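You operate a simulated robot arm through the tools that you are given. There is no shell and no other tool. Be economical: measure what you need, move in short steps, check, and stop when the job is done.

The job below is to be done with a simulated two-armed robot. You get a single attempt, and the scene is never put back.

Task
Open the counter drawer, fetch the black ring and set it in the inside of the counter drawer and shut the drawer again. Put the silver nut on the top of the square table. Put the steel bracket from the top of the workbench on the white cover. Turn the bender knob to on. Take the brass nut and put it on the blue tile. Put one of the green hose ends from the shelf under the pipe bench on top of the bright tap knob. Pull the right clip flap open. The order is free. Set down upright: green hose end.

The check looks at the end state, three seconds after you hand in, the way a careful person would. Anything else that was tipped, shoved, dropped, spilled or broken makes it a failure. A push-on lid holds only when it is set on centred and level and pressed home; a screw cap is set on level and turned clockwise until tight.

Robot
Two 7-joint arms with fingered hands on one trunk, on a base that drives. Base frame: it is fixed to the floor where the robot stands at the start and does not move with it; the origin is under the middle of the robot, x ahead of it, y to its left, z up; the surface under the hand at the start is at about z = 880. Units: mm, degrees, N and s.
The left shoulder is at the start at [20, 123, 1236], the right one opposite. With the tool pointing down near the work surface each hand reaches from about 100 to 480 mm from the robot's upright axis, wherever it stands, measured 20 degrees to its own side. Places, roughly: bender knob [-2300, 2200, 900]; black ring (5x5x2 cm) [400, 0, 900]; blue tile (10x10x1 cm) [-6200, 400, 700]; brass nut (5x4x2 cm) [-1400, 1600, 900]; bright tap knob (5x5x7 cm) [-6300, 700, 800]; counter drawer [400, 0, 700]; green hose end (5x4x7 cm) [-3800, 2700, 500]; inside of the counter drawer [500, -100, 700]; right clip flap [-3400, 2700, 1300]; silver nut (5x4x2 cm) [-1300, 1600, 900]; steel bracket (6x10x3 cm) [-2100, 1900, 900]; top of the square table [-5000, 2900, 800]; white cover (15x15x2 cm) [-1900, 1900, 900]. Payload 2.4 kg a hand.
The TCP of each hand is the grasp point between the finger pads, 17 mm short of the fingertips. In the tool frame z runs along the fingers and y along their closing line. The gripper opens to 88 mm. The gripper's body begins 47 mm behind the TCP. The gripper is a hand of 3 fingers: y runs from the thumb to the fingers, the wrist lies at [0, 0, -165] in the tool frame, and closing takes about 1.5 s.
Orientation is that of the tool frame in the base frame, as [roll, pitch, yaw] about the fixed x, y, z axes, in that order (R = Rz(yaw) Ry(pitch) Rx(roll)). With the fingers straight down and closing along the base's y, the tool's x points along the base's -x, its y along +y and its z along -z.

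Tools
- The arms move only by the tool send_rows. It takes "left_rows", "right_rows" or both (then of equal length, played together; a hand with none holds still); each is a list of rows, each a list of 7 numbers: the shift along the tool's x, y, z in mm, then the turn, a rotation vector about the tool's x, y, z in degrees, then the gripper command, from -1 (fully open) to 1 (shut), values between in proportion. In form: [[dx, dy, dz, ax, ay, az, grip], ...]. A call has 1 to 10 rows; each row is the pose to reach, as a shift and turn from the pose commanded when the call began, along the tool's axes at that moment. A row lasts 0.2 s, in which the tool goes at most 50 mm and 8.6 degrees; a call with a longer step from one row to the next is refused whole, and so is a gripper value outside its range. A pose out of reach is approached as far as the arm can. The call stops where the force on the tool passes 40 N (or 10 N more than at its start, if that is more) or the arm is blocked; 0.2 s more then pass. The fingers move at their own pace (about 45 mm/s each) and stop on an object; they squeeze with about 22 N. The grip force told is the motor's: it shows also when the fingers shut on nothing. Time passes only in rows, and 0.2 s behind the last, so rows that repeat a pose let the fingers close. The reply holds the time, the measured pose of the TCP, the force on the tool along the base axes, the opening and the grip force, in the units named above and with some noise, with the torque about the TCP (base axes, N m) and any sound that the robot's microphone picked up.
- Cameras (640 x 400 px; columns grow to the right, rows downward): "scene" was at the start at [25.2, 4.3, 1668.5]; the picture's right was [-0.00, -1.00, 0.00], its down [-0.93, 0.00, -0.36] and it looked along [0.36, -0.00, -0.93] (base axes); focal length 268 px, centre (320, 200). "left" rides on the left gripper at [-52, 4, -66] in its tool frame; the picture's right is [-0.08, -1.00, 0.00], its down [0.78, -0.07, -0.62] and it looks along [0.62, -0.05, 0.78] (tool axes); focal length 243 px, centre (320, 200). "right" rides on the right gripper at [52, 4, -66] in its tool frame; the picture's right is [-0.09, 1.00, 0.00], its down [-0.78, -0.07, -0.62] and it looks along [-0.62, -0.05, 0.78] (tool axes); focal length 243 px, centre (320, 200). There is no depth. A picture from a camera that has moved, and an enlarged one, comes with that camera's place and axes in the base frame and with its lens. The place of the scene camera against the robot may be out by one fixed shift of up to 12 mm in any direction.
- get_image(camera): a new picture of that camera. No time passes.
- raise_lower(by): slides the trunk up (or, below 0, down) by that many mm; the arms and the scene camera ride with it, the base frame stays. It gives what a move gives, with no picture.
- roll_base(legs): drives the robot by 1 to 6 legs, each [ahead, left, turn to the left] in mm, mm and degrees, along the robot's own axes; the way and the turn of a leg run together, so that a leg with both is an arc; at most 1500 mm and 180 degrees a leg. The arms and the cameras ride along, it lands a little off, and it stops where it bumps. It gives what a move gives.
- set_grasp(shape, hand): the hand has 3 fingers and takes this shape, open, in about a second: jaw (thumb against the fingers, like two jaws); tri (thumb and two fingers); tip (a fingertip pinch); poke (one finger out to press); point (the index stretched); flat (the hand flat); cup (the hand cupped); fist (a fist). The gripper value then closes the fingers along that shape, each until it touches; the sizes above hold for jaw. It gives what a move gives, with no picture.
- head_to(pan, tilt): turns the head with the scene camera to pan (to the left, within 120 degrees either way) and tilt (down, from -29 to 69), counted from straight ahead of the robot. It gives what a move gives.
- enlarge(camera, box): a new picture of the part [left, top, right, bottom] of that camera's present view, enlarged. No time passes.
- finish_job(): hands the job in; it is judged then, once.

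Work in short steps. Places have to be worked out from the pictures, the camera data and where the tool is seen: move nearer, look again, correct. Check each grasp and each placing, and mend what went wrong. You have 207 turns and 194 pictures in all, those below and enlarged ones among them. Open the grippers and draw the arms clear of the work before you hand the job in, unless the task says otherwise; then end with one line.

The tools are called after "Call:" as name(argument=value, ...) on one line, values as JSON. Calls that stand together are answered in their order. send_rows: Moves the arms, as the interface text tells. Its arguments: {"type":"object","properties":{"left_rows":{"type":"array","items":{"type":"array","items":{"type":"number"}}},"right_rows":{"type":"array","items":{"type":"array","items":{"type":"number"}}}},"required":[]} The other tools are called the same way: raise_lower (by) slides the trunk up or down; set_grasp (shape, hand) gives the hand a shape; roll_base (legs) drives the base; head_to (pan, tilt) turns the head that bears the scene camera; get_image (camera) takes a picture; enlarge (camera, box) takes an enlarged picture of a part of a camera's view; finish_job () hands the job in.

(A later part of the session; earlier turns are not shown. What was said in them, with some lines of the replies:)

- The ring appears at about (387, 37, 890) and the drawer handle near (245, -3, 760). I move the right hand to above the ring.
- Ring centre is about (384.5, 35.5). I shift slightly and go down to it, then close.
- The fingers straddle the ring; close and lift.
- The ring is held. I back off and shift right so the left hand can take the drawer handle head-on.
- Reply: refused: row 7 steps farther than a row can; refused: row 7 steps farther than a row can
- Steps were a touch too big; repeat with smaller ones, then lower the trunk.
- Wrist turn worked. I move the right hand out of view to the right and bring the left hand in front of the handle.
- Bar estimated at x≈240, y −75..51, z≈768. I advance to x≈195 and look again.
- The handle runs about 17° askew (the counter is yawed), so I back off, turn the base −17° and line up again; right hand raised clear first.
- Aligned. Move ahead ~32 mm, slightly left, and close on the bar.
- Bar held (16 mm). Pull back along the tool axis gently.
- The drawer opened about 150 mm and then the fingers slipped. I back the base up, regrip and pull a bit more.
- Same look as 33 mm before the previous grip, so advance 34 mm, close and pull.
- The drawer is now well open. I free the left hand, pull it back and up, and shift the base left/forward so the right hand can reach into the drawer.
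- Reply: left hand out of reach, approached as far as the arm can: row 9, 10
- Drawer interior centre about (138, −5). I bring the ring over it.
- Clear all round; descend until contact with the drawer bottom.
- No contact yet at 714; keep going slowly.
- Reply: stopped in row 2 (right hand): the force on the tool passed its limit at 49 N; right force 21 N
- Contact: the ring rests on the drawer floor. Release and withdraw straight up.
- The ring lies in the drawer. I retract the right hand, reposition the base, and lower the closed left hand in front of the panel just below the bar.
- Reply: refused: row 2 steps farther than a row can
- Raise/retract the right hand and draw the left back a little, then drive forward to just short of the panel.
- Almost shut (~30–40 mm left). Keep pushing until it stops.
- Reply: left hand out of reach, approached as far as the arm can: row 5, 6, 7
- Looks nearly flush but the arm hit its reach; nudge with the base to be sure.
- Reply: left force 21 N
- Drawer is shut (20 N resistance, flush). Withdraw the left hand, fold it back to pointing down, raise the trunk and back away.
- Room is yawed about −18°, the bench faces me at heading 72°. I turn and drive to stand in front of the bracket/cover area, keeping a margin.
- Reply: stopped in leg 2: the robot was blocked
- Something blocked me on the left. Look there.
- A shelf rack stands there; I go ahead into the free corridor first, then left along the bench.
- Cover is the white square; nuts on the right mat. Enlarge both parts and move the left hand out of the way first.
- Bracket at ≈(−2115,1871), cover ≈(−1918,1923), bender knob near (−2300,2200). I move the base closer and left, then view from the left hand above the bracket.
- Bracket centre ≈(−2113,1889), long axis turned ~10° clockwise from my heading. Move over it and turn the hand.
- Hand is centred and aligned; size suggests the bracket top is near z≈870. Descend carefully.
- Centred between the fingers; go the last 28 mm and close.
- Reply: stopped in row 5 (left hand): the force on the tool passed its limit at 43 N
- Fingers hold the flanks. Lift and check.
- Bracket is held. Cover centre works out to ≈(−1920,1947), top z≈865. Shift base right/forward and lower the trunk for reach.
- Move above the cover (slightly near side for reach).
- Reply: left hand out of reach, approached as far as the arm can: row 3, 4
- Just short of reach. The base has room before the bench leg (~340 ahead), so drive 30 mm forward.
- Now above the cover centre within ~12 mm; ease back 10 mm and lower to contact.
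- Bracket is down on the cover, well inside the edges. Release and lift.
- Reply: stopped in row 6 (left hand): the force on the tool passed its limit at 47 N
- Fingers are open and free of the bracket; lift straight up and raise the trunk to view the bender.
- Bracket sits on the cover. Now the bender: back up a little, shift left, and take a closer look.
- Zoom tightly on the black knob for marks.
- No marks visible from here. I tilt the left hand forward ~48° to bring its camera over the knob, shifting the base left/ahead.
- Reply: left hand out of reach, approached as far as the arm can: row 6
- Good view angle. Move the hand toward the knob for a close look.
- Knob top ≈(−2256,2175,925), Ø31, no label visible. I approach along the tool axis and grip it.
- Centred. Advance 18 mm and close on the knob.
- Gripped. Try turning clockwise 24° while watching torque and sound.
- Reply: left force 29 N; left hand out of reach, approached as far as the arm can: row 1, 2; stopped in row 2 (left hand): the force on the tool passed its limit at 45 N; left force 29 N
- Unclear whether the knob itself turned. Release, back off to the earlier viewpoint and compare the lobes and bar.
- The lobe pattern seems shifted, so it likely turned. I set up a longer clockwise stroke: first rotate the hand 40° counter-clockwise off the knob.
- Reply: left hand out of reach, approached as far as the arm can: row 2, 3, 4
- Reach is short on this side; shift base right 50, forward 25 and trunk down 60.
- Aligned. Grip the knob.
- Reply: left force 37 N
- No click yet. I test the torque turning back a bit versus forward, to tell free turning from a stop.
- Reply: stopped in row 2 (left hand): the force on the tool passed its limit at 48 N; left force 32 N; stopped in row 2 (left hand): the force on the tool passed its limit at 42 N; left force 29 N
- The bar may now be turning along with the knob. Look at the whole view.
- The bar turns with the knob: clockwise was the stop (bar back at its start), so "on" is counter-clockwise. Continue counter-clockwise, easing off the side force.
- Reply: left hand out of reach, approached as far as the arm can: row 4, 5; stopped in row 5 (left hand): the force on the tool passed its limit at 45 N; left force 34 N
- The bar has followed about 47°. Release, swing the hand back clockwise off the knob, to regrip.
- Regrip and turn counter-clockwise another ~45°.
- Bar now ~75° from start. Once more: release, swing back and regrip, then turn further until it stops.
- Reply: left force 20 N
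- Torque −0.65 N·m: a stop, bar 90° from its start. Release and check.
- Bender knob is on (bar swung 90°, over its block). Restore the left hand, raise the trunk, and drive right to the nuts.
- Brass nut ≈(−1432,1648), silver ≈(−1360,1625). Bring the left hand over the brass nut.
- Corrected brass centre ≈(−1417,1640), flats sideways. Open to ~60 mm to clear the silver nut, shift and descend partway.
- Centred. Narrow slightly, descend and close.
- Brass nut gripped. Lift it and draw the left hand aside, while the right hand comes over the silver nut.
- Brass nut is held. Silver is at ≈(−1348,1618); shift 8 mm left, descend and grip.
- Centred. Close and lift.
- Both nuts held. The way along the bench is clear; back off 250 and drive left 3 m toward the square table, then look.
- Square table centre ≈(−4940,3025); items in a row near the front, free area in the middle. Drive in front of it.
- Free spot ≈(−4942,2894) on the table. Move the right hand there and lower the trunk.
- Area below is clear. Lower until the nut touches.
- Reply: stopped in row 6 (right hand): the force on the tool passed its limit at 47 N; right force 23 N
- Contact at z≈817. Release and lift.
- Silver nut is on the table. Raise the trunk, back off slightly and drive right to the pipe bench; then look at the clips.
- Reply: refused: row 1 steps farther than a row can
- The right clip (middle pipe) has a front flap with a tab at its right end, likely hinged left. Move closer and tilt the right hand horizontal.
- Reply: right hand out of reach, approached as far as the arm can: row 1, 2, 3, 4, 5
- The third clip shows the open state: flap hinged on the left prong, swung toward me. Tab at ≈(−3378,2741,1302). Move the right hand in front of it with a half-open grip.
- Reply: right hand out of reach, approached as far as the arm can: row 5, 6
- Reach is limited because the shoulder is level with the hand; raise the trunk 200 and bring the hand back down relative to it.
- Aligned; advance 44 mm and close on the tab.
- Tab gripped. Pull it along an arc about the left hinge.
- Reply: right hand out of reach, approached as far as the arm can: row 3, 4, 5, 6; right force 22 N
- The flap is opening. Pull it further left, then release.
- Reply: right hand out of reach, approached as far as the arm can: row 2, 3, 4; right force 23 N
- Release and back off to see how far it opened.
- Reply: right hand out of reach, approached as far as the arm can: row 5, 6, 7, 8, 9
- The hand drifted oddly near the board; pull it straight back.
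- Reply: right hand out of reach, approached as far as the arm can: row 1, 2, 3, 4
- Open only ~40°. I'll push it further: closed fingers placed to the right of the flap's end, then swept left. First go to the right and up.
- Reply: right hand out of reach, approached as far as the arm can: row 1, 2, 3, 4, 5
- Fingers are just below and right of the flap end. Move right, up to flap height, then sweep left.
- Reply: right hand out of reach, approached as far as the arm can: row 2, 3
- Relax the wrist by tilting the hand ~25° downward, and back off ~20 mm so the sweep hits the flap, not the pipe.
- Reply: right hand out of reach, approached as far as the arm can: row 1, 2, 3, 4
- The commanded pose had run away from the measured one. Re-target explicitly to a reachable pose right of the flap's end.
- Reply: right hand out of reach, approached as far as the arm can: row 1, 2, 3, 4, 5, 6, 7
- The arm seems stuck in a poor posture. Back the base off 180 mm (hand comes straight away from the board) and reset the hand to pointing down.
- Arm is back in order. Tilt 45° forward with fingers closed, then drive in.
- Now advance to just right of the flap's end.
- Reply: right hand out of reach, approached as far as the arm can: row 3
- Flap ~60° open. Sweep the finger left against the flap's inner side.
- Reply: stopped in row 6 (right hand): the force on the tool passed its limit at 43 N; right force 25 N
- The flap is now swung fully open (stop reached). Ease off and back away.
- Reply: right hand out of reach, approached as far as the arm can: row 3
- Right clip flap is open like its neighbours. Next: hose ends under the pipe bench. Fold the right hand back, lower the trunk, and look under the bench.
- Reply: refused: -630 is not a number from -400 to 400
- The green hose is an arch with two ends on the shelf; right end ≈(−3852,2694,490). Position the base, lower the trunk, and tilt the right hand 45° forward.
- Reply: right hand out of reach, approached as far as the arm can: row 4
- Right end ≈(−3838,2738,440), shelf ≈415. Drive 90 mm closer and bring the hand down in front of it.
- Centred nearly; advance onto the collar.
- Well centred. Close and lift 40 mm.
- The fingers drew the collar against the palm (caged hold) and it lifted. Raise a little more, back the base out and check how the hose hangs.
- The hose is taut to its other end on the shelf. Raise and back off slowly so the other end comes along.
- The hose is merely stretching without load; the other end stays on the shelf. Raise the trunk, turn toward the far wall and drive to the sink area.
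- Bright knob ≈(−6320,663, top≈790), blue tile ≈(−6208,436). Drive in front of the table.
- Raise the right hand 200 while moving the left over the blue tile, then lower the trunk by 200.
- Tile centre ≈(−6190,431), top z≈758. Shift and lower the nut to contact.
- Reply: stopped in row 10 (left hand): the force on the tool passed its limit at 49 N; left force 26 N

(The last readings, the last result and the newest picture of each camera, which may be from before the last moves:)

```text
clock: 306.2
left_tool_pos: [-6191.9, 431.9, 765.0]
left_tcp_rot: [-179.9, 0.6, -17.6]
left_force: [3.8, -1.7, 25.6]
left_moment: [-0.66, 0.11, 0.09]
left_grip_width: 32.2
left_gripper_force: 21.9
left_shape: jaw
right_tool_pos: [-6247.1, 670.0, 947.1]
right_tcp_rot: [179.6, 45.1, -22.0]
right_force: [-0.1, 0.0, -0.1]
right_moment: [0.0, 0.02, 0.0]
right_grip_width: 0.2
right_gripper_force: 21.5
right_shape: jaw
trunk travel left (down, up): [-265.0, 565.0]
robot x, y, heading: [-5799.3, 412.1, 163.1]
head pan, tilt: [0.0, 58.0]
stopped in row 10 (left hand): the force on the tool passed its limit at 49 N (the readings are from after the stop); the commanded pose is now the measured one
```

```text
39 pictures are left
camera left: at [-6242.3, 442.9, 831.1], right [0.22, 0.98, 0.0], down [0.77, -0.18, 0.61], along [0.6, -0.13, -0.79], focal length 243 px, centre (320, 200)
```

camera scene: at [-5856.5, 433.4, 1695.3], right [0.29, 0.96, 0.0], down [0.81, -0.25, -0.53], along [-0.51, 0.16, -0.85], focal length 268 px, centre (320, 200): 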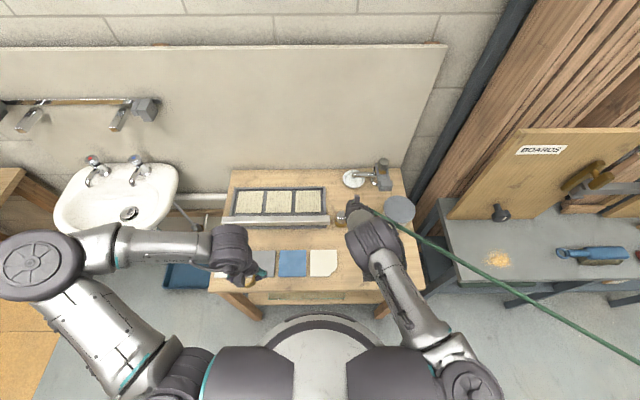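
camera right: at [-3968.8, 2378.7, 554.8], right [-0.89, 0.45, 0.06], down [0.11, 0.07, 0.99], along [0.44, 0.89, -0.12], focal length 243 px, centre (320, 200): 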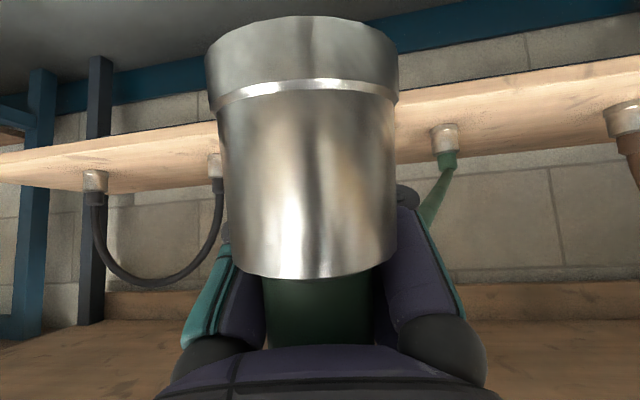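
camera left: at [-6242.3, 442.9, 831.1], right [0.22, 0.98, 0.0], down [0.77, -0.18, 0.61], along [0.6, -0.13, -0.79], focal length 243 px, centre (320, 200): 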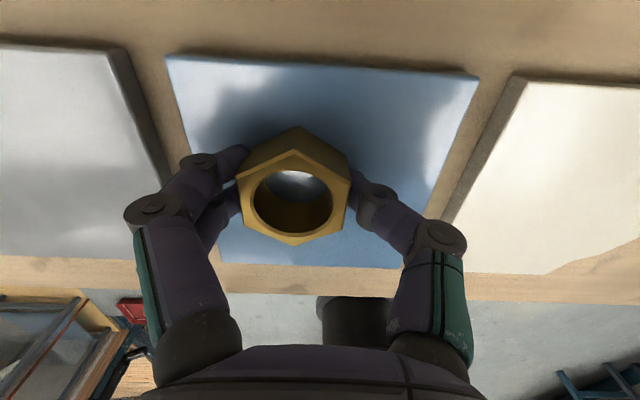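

Nut rests on the tile near its centre. Release and lift, withdrawing the left hand.

Call:
send_rows(left_rows=[[0, 0, -2, 0, 0, 0, 0.3], [0, 0, -3, 0, 0, 0, -0.1], [0, 0, -3, 0, 0, 0, -0.4], [0, 0, -3, 0, 0, 0, -0.5], [0, 0, -3, 0, 0, 0, -0.5], [0, 0, -30, 0, 0, 0, -0.5], [0, 0, -70, 0, 0, 0, -0.5], [0, 0, -110, 0, 0, 0, -0.5], [40, 10, -130, 0, 0, 0, -0.5], [80, 20, -150, 0, 0, 0, -0.5]])

Call:
get_image(camera="left")

Call:
enlarge(camera="scene", box=[260, 170, 420, 290])

```text
clock: 308.4
left_tool_pos: [-6120.1, 387.6, 913.4]
left_tcp_rot: [-179.8, 0.2, -17.6]
left_force: [0.3, 1.1, -0.4]
left_moment: [-0.02, 0.0, -0.01]
left_grip_width: 65.7
left_gripper_force: 0.2
left_shape: jaw
right_tool_pos: [-6248.9, 671.2, 945.1]
right_tcp_rot: [179.5, 45.1, -22.1]
right_force: [-0.6, 0.6, -0.7]
right_moment: [0.02, 0.01, 0.0]
right_grip_width: 0.0
right_gripper_force: 22.5
right_shape: jaw
trunk travel left (down, up): [-265.0, 565.0]
robot x, y, heading: [-5798.3, 417.2, 163.0]
head pan, tilt: [0.0, 58.0]
```

```text
38 pictures are left
camera left: at [-6169.8, 397.9, 978.1], right [0.22, 0.98, 0.0], down [0.77, -0.17, 0.62], along [0.6, -0.13, -0.79], focal length 243 px, centre (320, 200)
```

left: 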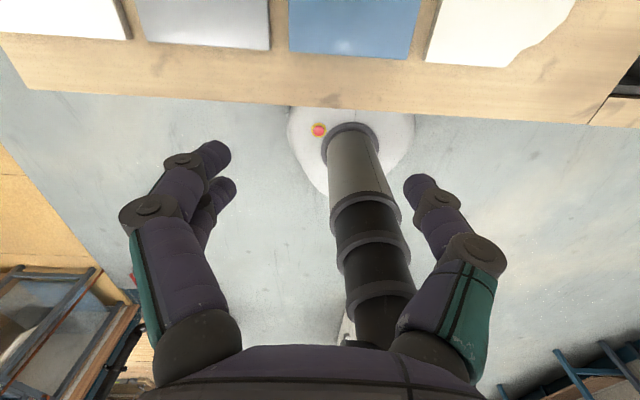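

```text
3.33 times, centred on (340, 230) of scene
camera zoom: at [-5855.9, 433.1, 1495.3], right [0.29, 0.96, 0.0], down [0.81, -0.25, -0.53], along [-0.51, 0.16, -0.85], focal length 895 px, centre (253, 100)
```

zoom: 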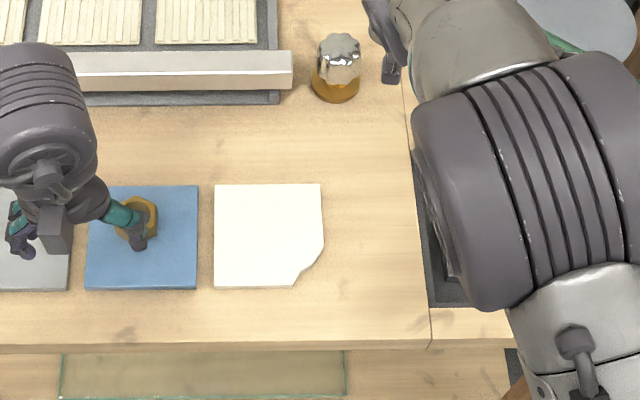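

Brass nut is on the blue tile. Knob ≈(−6287,653, top≈807); the hose end's axis sits ~32 mm behind the right TCP, its bottom ~36 mm below. Move it to ~30 mm above the knob and compare both in the scene view.

Call:
send_rows(right_rows=[[-15, 10, 12, 0, 0, 0, 1], [-25, 20, 30, 0, 0, 0, 1], [-15, 31, 60, 0, 0, 0, 1], [3, 31, 88, 0, 0, 0, 1], [3, 31, 88, 0, 0, 0, 1]])

Call:
enlarge(camera="scene", box=[290, 160, 410, 250])

Call:
get_image(camera="right")

```text
clock: 309.6
left_tool_pos: [-6120.5, 388.1, 913.0]
left_tcp_rot: [-179.9, 0.3, -17.7]
left_force: [0.4, 0.2, 0.0]
left_moment: [0.02, 0.0, 0.01]
left_grip_width: 65.8
left_gripper_force: 0.1
left_shape: jaw
right_tool_pos: [-6314.7, 662.0, 881.4]
right_tcp_rot: [179.6, 45.1, -22.0]
right_force: [0.3, -0.1, -0.5]
right_moment: [0.03, 0.0, 0.01]
right_grip_width: 0.0
right_gripper_force: 22.1
right_shape: jaw
trunk travel left (down, up): [-265.0, 565.0]
robot x, y, heading: [-5798.6, 415.4, 162.7]
head pan, tilt: [0.0, 58.0]
```

```text
4.44 times, centred on (350, 205) of scene
camera zoom: at [-5856.3, 433.3, 1495.3], right [0.29, 0.96, 0.0], down [0.81, -0.25, -0.53], along [-0.51, 0.16, -0.85], focal length 1194 px, centre (187, 178)
```

zoom: 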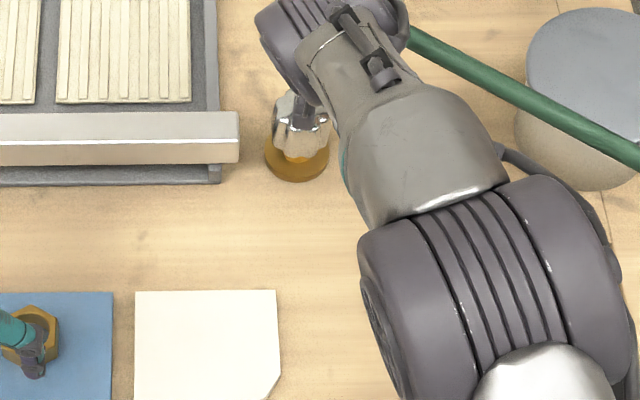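

```text
35 pictures are left
camera right: at [-6239.1, 626.6, 891.5], right [-0.42, -0.9, 0.07], down [-0.08, 0.11, 0.99], along [-0.9, 0.42, -0.12], focal length 243 px, centre (320, 200)
```

right: 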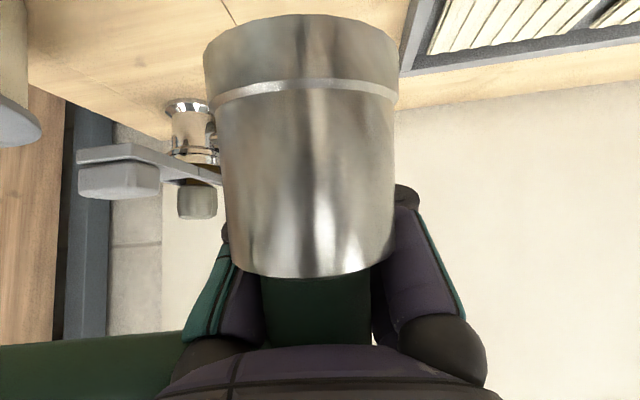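

The hand hides the end from the head camera. I'll use the left hand's camera as a side view: turn it 90° and place it left of the knob.

Call:
send_rows(left_rows=[[-13, -7, 2, 0, 0, -7.5, 0], [-27, -13, 4, 0, 0, -15, 0.5], [-40, -20, 7, 0, 0, -22.5, 1], [-53, -27, 9, 0, 0, -30, 1], [-67, -33, 12, 0, 0, -37.5, 1], [-80, -40, 14, 0, 0, -45, 1]])

Call:
send_rows(left_rows=[[-5, -14, 2, 0, 0, -7.5, 1], [-9, -28, 4, 0, 0, -15, 1], [-14, -42, 7, 0, 0, -22.5, 1], [-19, -57, 9, 0, 0, -30, 1], [-23, -71, 12, 0, 0, -37.5, 1], [-28, -85, 14, 0, 0, -45, 1]])

Call:
get_image(camera="left")

```text
clock: 311.0
left_tool_pos: [-6185.9, 449.9, 900.8]
left_tcp_rot: [-179.7, 0.3, 27.4]
left_force: [0.0, 1.1, -0.8]
left_moment: [0.0, 0.0, 0.0]
left_grip_width: 0.3
left_gripper_force: 21.9
left_shape: jaw
right_tool_pos: [-6314.1, 663.2, 882.0]
right_tcp_rot: [179.7, 45.1, -21.9]
right_force: [1.4, -0.3, -0.2]
right_moment: [-0.01, 0.03, -0.03]
right_grip_width: 0.0
right_gripper_force: 22.2
right_shape: jaw
trunk travel left (down, up): [-265.0, 565.0]
robot x, y, heading: [-5800.2, 416.9, 162.9]
head pan, tilt: [0.0, 58.0]
```

```text
clock: 312.4
left_tool_pos: [-6247.0, 514.6, 885.5]
left_tcp_rot: [-179.8, 0.0, 72.3]
left_force: [0.0, -1.2, 0.9]
left_moment: [-0.02, 0.01, -0.04]
left_grip_width: 0.0
left_gripper_force: 21.8
left_shape: jaw
right_tool_pos: [-6314.8, 662.6, 883.6]
right_tcp_rot: [179.5, 45.2, -22.1]
right_force: [0.3, 0.6, -1.7]
right_moment: [0.01, -0.01, -0.03]
right_grip_width: 0.0
right_gripper_force: 21.2
right_shape: jaw
trunk travel left (down, up): [-265.0, 565.0]
robot x, y, heading: [-5796.6, 410.3, 162.7]
head pan, tilt: [0.0, 58.0]
```

```text
34 pictures are left
camera left: at [-6259.1, 462.6, 950.4], right [-0.98, 0.22, 0.0], down [0.18, 0.76, 0.62], along [0.14, 0.61, -0.78], focal length 243 px, centre (320, 200)
```

left: 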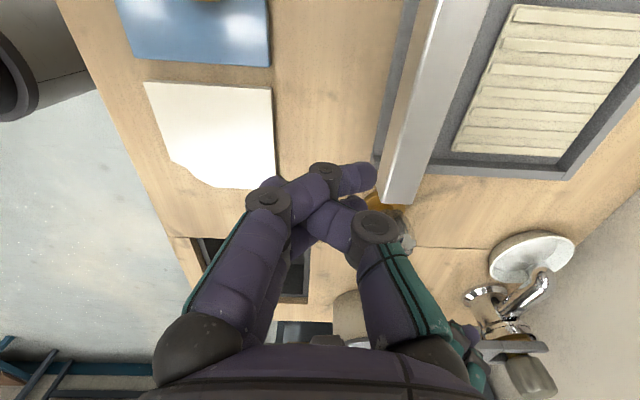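

The left finger blocks the view; shift that hand 75 mm toward me and 30 mm left.

Call:
send_rows(left_rows=[[-15, 38, 0, 0, 0, 0, 1], [-30, 75, 0, 0, 0, 0, 1], [-30, 75, 0, 0, 0, 0, 1]])

Call:
get_image(camera="left")

```text
clock: 313.2
left_tool_pos: [-6188.0, 464.2, 885.8]
left_tcp_rot: [-179.7, 0.0, 72.4]
left_force: [0.0, -0.3, 0.4]
left_moment: [0.02, 0.01, -0.01]
left_grip_width: 0.1
left_gripper_force: 22.1
left_shape: jaw
right_tool_pos: [-6314.4, 663.0, 883.2]
right_tcp_rot: [179.5, 45.1, -22.0]
right_force: [-0.4, -0.5, -0.9]
right_moment: [0.01, 0.04, -0.01]
right_grip_width: 0.0
right_gripper_force: 22.0
right_shape: jaw
trunk travel left (down, up): [-265.0, 565.0]
robot x, y, heading: [-5796.6, 411.6, 162.8]
head pan, tilt: [0.0, 58.0]
```

```text
33 pictures are left
camera left: at [-6198.4, 411.8, 950.3], right [-0.98, 0.22, 0.01], down [0.18, 0.76, 0.62], along [0.13, 0.61, -0.78], focal length 243 px, centre (320, 200)
```

left: 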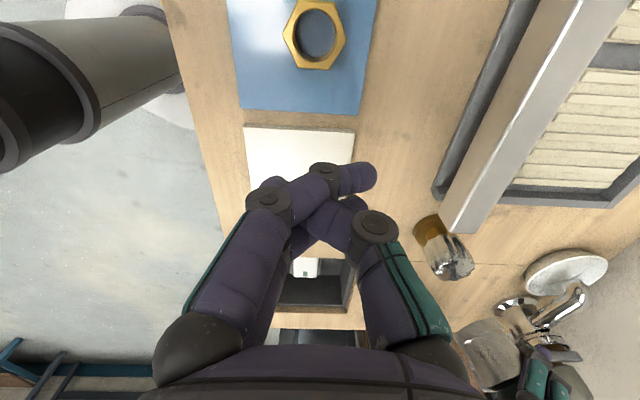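

Call:
enlarge(camera="left", box=[390, 200, 600, 400])

```text
2.00 times, centred on (495, 300) of left
camera zoom: at [-6198.4, 411.8, 950.3], right [-0.98, 0.22, 0.01], down [0.18, 0.76, 0.62], along [0.13, 0.61, -0.78], focal length 485 px, centre (-30, 0)
```

zoom: 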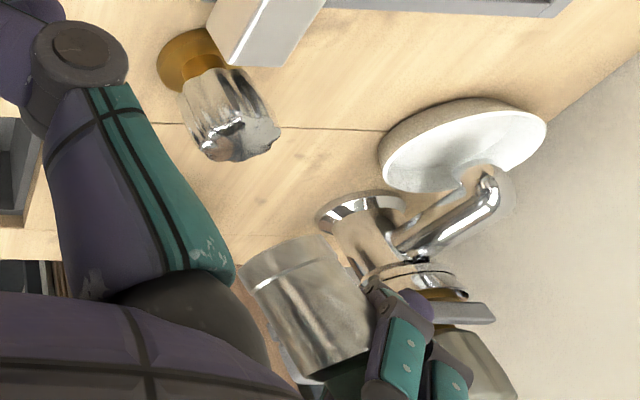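

From the side view: knob ≈(−6288,653, top≈803), hose end axis ≈(−6285,651), bottom ≈857. Lower 42 mm with a 4 mm forward correction and check.

Call:
send_rows(right_rows=[[6, 0, 10, 0, 0, 0, 1], [14, 0, 19, 0, 0, 0, 1], [21, 0, 27, 0, 0, 0, 1], [27, 0, 32, 0, 0, 0, 1]])

Call:
enlarge(camera="left", box=[390, 180, 590, 380])

```text
clock: 314.2
left_tool_pos: [-6187.6, 464.2, 884.6]
left_tcp_rot: [-179.7, -0.1, 72.3]
left_force: [-0.3, -0.4, 0.8]
left_moment: [-0.01, -0.01, 0.0]
left_grip_width: 0.0
left_gripper_force: 22.1
left_shape: jaw
right_tool_pos: [-6320.2, 665.1, 838.1]
right_tcp_rot: [179.5, 45.2, -22.1]
right_force: [0.2, 0.2, -1.1]
right_moment: [0.03, 0.04, -0.01]
right_grip_width: 0.0
right_gripper_force: 22.0
right_shape: jaw
trunk travel left (down, up): [-265.0, 565.0]
robot x, y, heading: [-5796.1, 415.7, 163.0]
head pan, tilt: [0.0, 58.0]
```

```text
2.00 times, centred on (490, 280) of left
camera zoom: at [-6198.5, 412.0, 950.1], right [-0.98, 0.22, 0.01], down [0.18, 0.76, 0.62], along [0.13, 0.61, -0.78], focal length 485 px, centre (-20, 40)
```

zoom: 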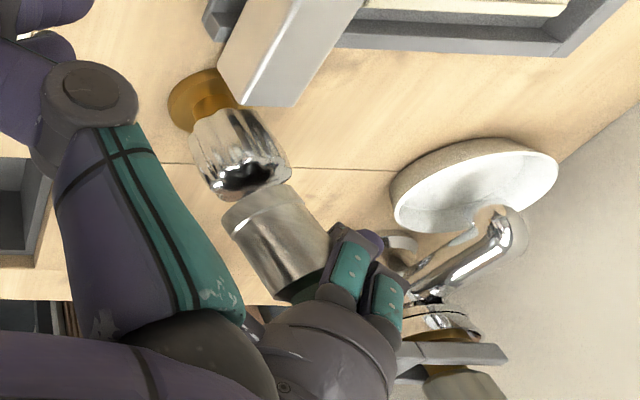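

Nicely in line (about 3 mm short). Lower gently to contact.

Call:
send_rows(right_rows=[[0, 0, 4, 0, 0, 0, 1], [1.5, 0, 5.5, 0, 0, 0, 1], [3, 0, 7, 0, 0, 0, 1], [4.5, 0, 8.5, 0, 0, 0, 1], [5.5, 0, 9.5, 0, 0, 0, 1]])

Call:
enlarge(camera="left", box=[390, 180, 590, 380])

```text
clock: 315.4
left_tool_pos: [-6187.5, 462.8, 886.7]
left_tcp_rot: [-179.6, -0.1, 72.3]
left_force: [0.9, -0.2, 0.1]
left_moment: [0.03, 0.04, -0.01]
left_grip_width: 0.0
left_gripper_force: 22.1
left_shape: jaw
right_tool_pos: [-6320.4, 667.3, 830.7]
right_tcp_rot: [179.5, 45.2, -22.1]
right_force: [0.8, -1.3, 12.6]
right_moment: [-0.18, -0.16, -0.05]
right_grip_width: 0.0
right_gripper_force: 22.2
right_shape: jaw
trunk travel left (down, up): [-265.0, 565.0]
robot x, y, heading: [-5798.4, 416.0, 162.9]
head pan, tilt: [0.0, 58.0]
```

```text
2.00 times, centred on (490, 280) of left
camera zoom: at [-6197.5, 411.5, 950.7], right [-0.98, 0.22, 0.01], down [0.18, 0.76, 0.62], along [0.13, 0.61, -0.78], focal length 485 px, centre (-20, 40)
```

zoom: 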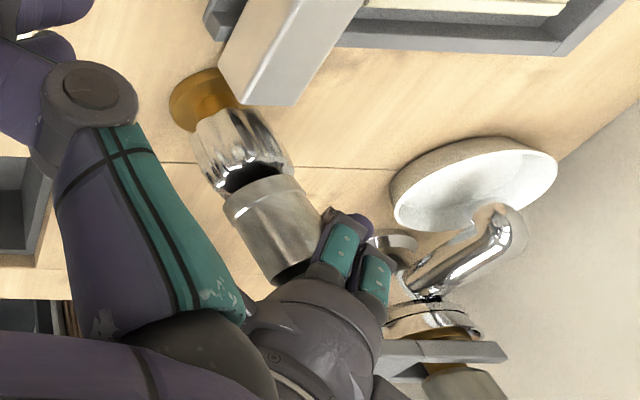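

Seated with ~12 N on it, centred. Open slowly, then withdraw straight back.

Call:
send_rows(right_rows=[[-0.5, 0, -0.5, 0, 0, 0, 0.5], [-0.5, 0, -0.5, 0, 0, 0, 0], [-0.5, 0, -0.5, 0, 0, 0, -0.5], [-0.5, 0, -0.5, 0, 0, 0, -1], [-0.5, 0, -0.5, 0, 0, 0, -1], [-0.5, 0, -0.5, 0, 0, 0, -1], [-0.5, 0, -0.5, 0, 0, 0, -1]])

Call:
enlarge(camera="left", box=[390, 180, 590, 380])

Call:
get_image(camera="right")

```text
clock: 317.0
left_tool_pos: [-6188.4, 464.3, 886.2]
left_tcp_rot: [-179.6, 0.0, 72.3]
left_force: [-0.4, -0.6, 0.9]
left_moment: [0.04, 0.01, 0.0]
left_grip_width: 0.0
left_gripper_force: 22.2
left_shape: jaw
right_tool_pos: [-6320.8, 667.1, 830.3]
right_tcp_rot: [179.7, 45.2, -22.0]
right_force: [-0.4, 0.4, 2.3]
right_moment: [0.05, -0.07, -0.01]
right_grip_width: 87.7
right_gripper_force: 0.1
right_shape: jaw
trunk travel left (down, up): [-265.0, 565.0]
robot x, y, heading: [-5796.6, 415.1, 162.8]
head pan, tilt: [0.0, 58.0]
```

```text
2.00 times, centred on (490, 280) of left
camera zoom: at [-6198.4, 411.9, 950.2], right [-0.98, 0.22, 0.01], down [0.18, 0.76, 0.62], along [0.13, 0.61, -0.78], focal length 485 px, centre (-20, 40)
```

zoom: 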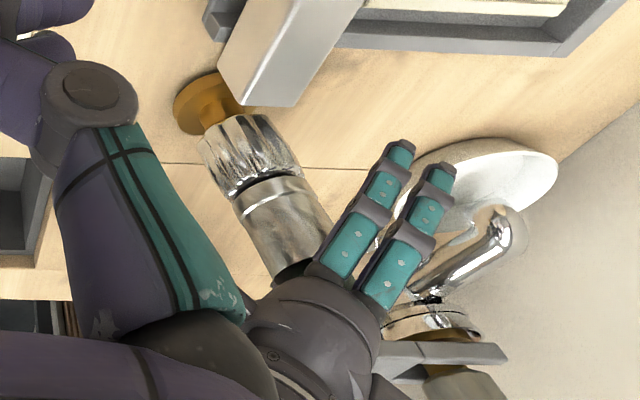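

```text
28 pictures are left
camera right: at [-6245.6, 631.7, 838.4], right [-0.43, -0.9, 0.07], down [-0.08, 0.11, 0.99], along [-0.9, 0.42, -0.12], focal length 243 px, centre (320, 200)
```

right: 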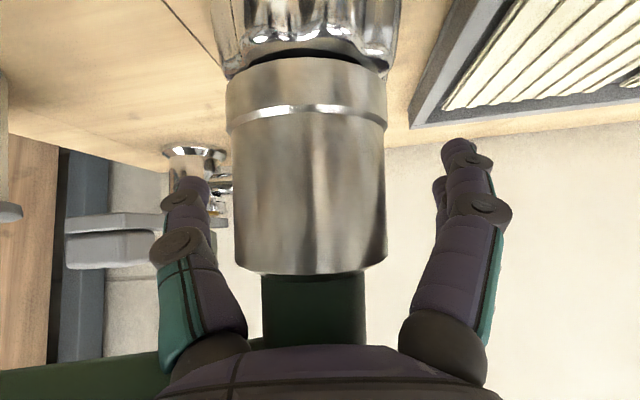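

It stands upright on the knob. Withdraw the hand straight back.

Call:
send_rows(right_rows=[[4, 0, -4, 0, 0, 0, -1], [11, 0, -11, 0, 0, 0, -1], [25, 0, -25, 0, 0, 0, -1], [50, 0, -50, 0, 0, 0, -1], [75, 0, -75, 0, 0, 0, -1]])

Call:
get_image(camera="right")

Call:
enlarge(camera="left", box=[390, 180, 590, 380])

```text
clock: 318.2
left_tool_pos: [-6186.3, 464.9, 886.3]
left_tcp_rot: [-179.7, -0.1, 72.2]
left_force: [-0.6, -0.8, 0.4]
left_moment: [-0.02, 0.03, 0.05]
left_grip_width: 0.0
left_gripper_force: 22.3
left_shape: jaw
right_tool_pos: [-6219.9, 628.1, 830.6]
right_tcp_rot: [178.7, 44.8, -23.8]
right_force: [0.7, 0.2, 0.2]
right_moment: [0.01, -0.01, -0.01]
right_grip_width: 87.7
right_gripper_force: 0.0
right_shape: jaw
right hand out of reach, approached as far as the arm can: row 2, 3, 4
trunk travel left (down, up): [-265.0, 565.0]
robot x, y, heading: [-5797.5, 416.0, 162.9]
head pan, tilt: [0.0, 58.0]
```

```text
27 pictures are left
camera right: at [-6144.5, 590.9, 839.0], right [-0.44, -0.89, 0.08], down [-0.07, 0.12, 0.99], along [-0.89, 0.43, -0.12], focal length 243 px, centre (320, 200)
```

right: 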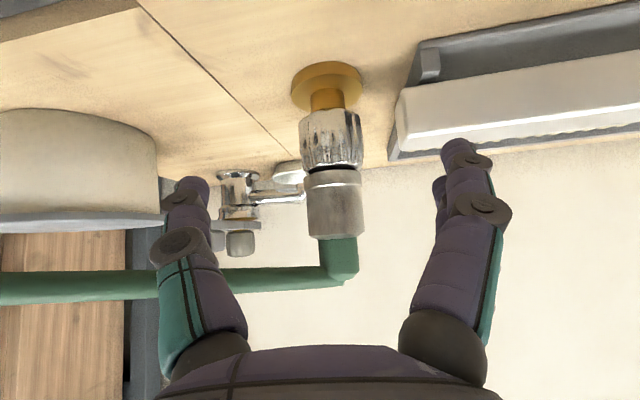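

```text
2.00 times, centred on (490, 280) of left
camera zoom: at [-6197.8, 412.2, 950.5], right [-0.98, 0.22, 0.01], down [0.18, 0.76, 0.62], along [0.13, 0.61, -0.78], focal length 485 px, centre (-20, 40)
```

zoom: 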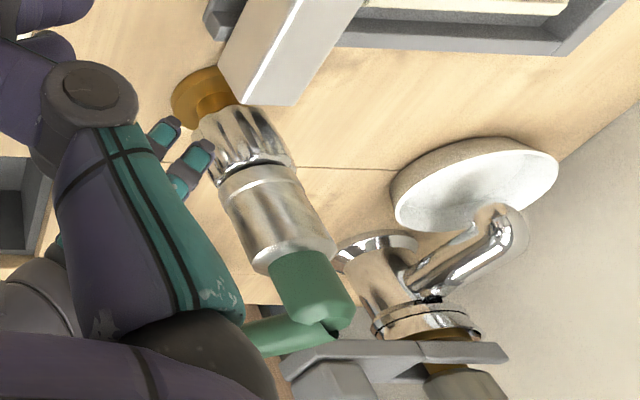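

The hose end stands upright on the bright knob. Back the base away, then check it again.

Call:
roll_base(legs=[[-350, 0, 0]])

Call:
head_to(pan=0, tilt=40)

Call:
get_image(camera="scene")

Call:
enlarge(camera="scene", box=[230, 130, 420, 260])

```text
clock: 320.4
left_tool_pos: [-5856.3, 360.6, 885.5]
left_tcp_rot: [-179.7, -0.1, 72.5]
left_force: [0.7, -0.1, 0.3]
left_moment: [0.0, 0.0, -0.01]
left_grip_width: 0.0
left_gripper_force: 21.8
left_shape: jaw
right_tool_pos: [-5889.2, 524.1, 829.3]
right_tcp_rot: [179.6, 45.2, -21.8]
right_force: [-0.4, 0.3, 0.0]
right_moment: [0.02, -0.02, 0.01]
right_grip_width: 88.1
right_gripper_force: 0.1
right_shape: jaw
trunk travel left (down, up): [-265.0, 565.0]
robot x, y, heading: [-5465.6, 316.7, 163.4]
head pan, tilt: [0.0, 58.0]
```

```text
clock: 321.2
left_tool_pos: [-5856.1, 362.0, 885.9]
left_tcp_rot: [-179.7, 0.0, 72.4]
left_force: [-0.6, 0.8, -0.6]
left_moment: [-0.04, -0.02, 0.05]
left_grip_width: 0.1
left_gripper_force: 22.5
left_shape: jaw
right_tool_pos: [-5890.6, 525.0, 829.1]
right_tcp_rot: [179.7, 45.1, -21.7]
right_force: [-0.4, 0.4, -0.5]
right_moment: [0.02, 0.03, -0.02]
right_grip_width: 87.9
right_gripper_force: 0.0
right_shape: jaw
trunk travel left (down, up): [-265.0, 565.0]
robot x, y, heading: [-5463.9, 312.8, 163.2]
head pan, tilt: [0.0, 40.0]
```

```text
25 pictures are left
camera scene: at [-5540.1, 336.4, 1519.6], right [0.29, 0.96, 0.0], down [0.62, -0.19, -0.77], along [-0.73, 0.22, -0.64], focal length 268 px, centre (320, 200)
```

scene: 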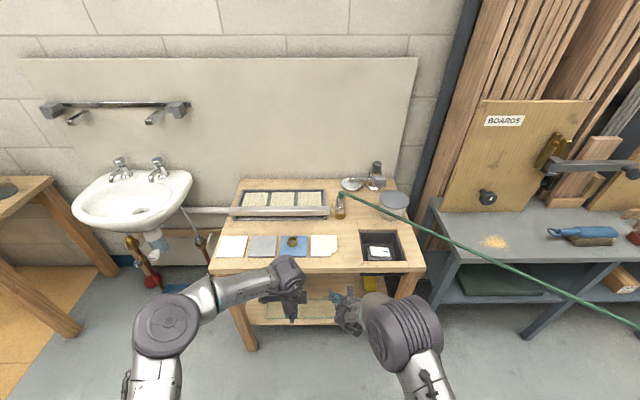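

```text
3.08 times, centred on (325, 195) of scene
camera zoom: at [-5540.1, 336.4, 1519.6], right [0.29, 0.96, 0.0], down [0.62, -0.19, -0.77], along [-0.73, 0.22, -0.64], focal length 826 px, centre (305, 215)
```

zoom: 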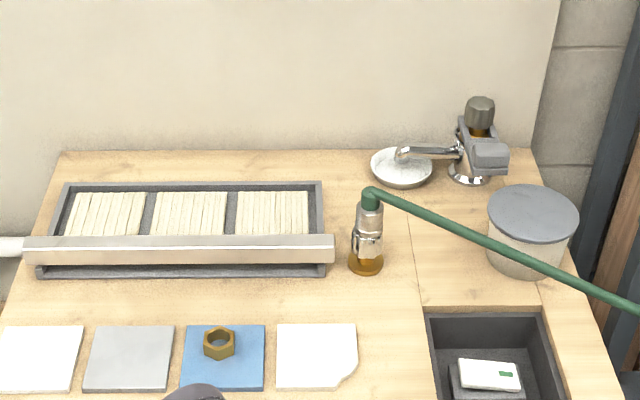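

All in place: the brass nut is on the blue tile and the hose end is upright on the knob. Open the left gripper and hand in.

Call:
send_rows(left_rows=[[0, 0, 0, 0, 0, 0, -1], [0, 0, -10, 0, 0, 0, -1], [0, 0, -20, 0, 0, 0, -1], [0, 0, -20, 0, 0, 0, -1], [0, 0, -20, 0, 0, 0, -1]])

Call:
finish_job()

```text
clock: 322.4
left_tool_pos: [-5857.9, 360.9, 906.6]
left_tcp_rot: [-179.8, -0.1, 72.5]
left_force: [-0.3, -0.6, 0.2]
left_moment: [-0.01, -0.01, -0.01]
left_grip_width: 88.1
left_gripper_force: 0.1
left_shape: jaw
right_tool_pos: [-5890.7, 523.9, 829.8]
right_tcp_rot: [179.6, 45.1, -21.8]
right_force: [-0.7, 0.8, 0.1]
right_moment: [0.03, 0.03, -0.03]
right_grip_width: 87.9
right_gripper_force: 0.1
right_shape: jaw
trunk travel left (down, up): [-265.0, 565.0]
robot x, y, heading: [-5466.0, 315.3, 163.1]
head pan, tilt: [0.0, 40.0]
```

```text
The job is handed in.
```

I did all seven tasks and handed the job in. Two doubts remain: the bender knob has no "on" mark, so I turned it counter-clockwise to its stop, and early on the base bumped a shelf rack, where the one bottle I could see stayed upright.
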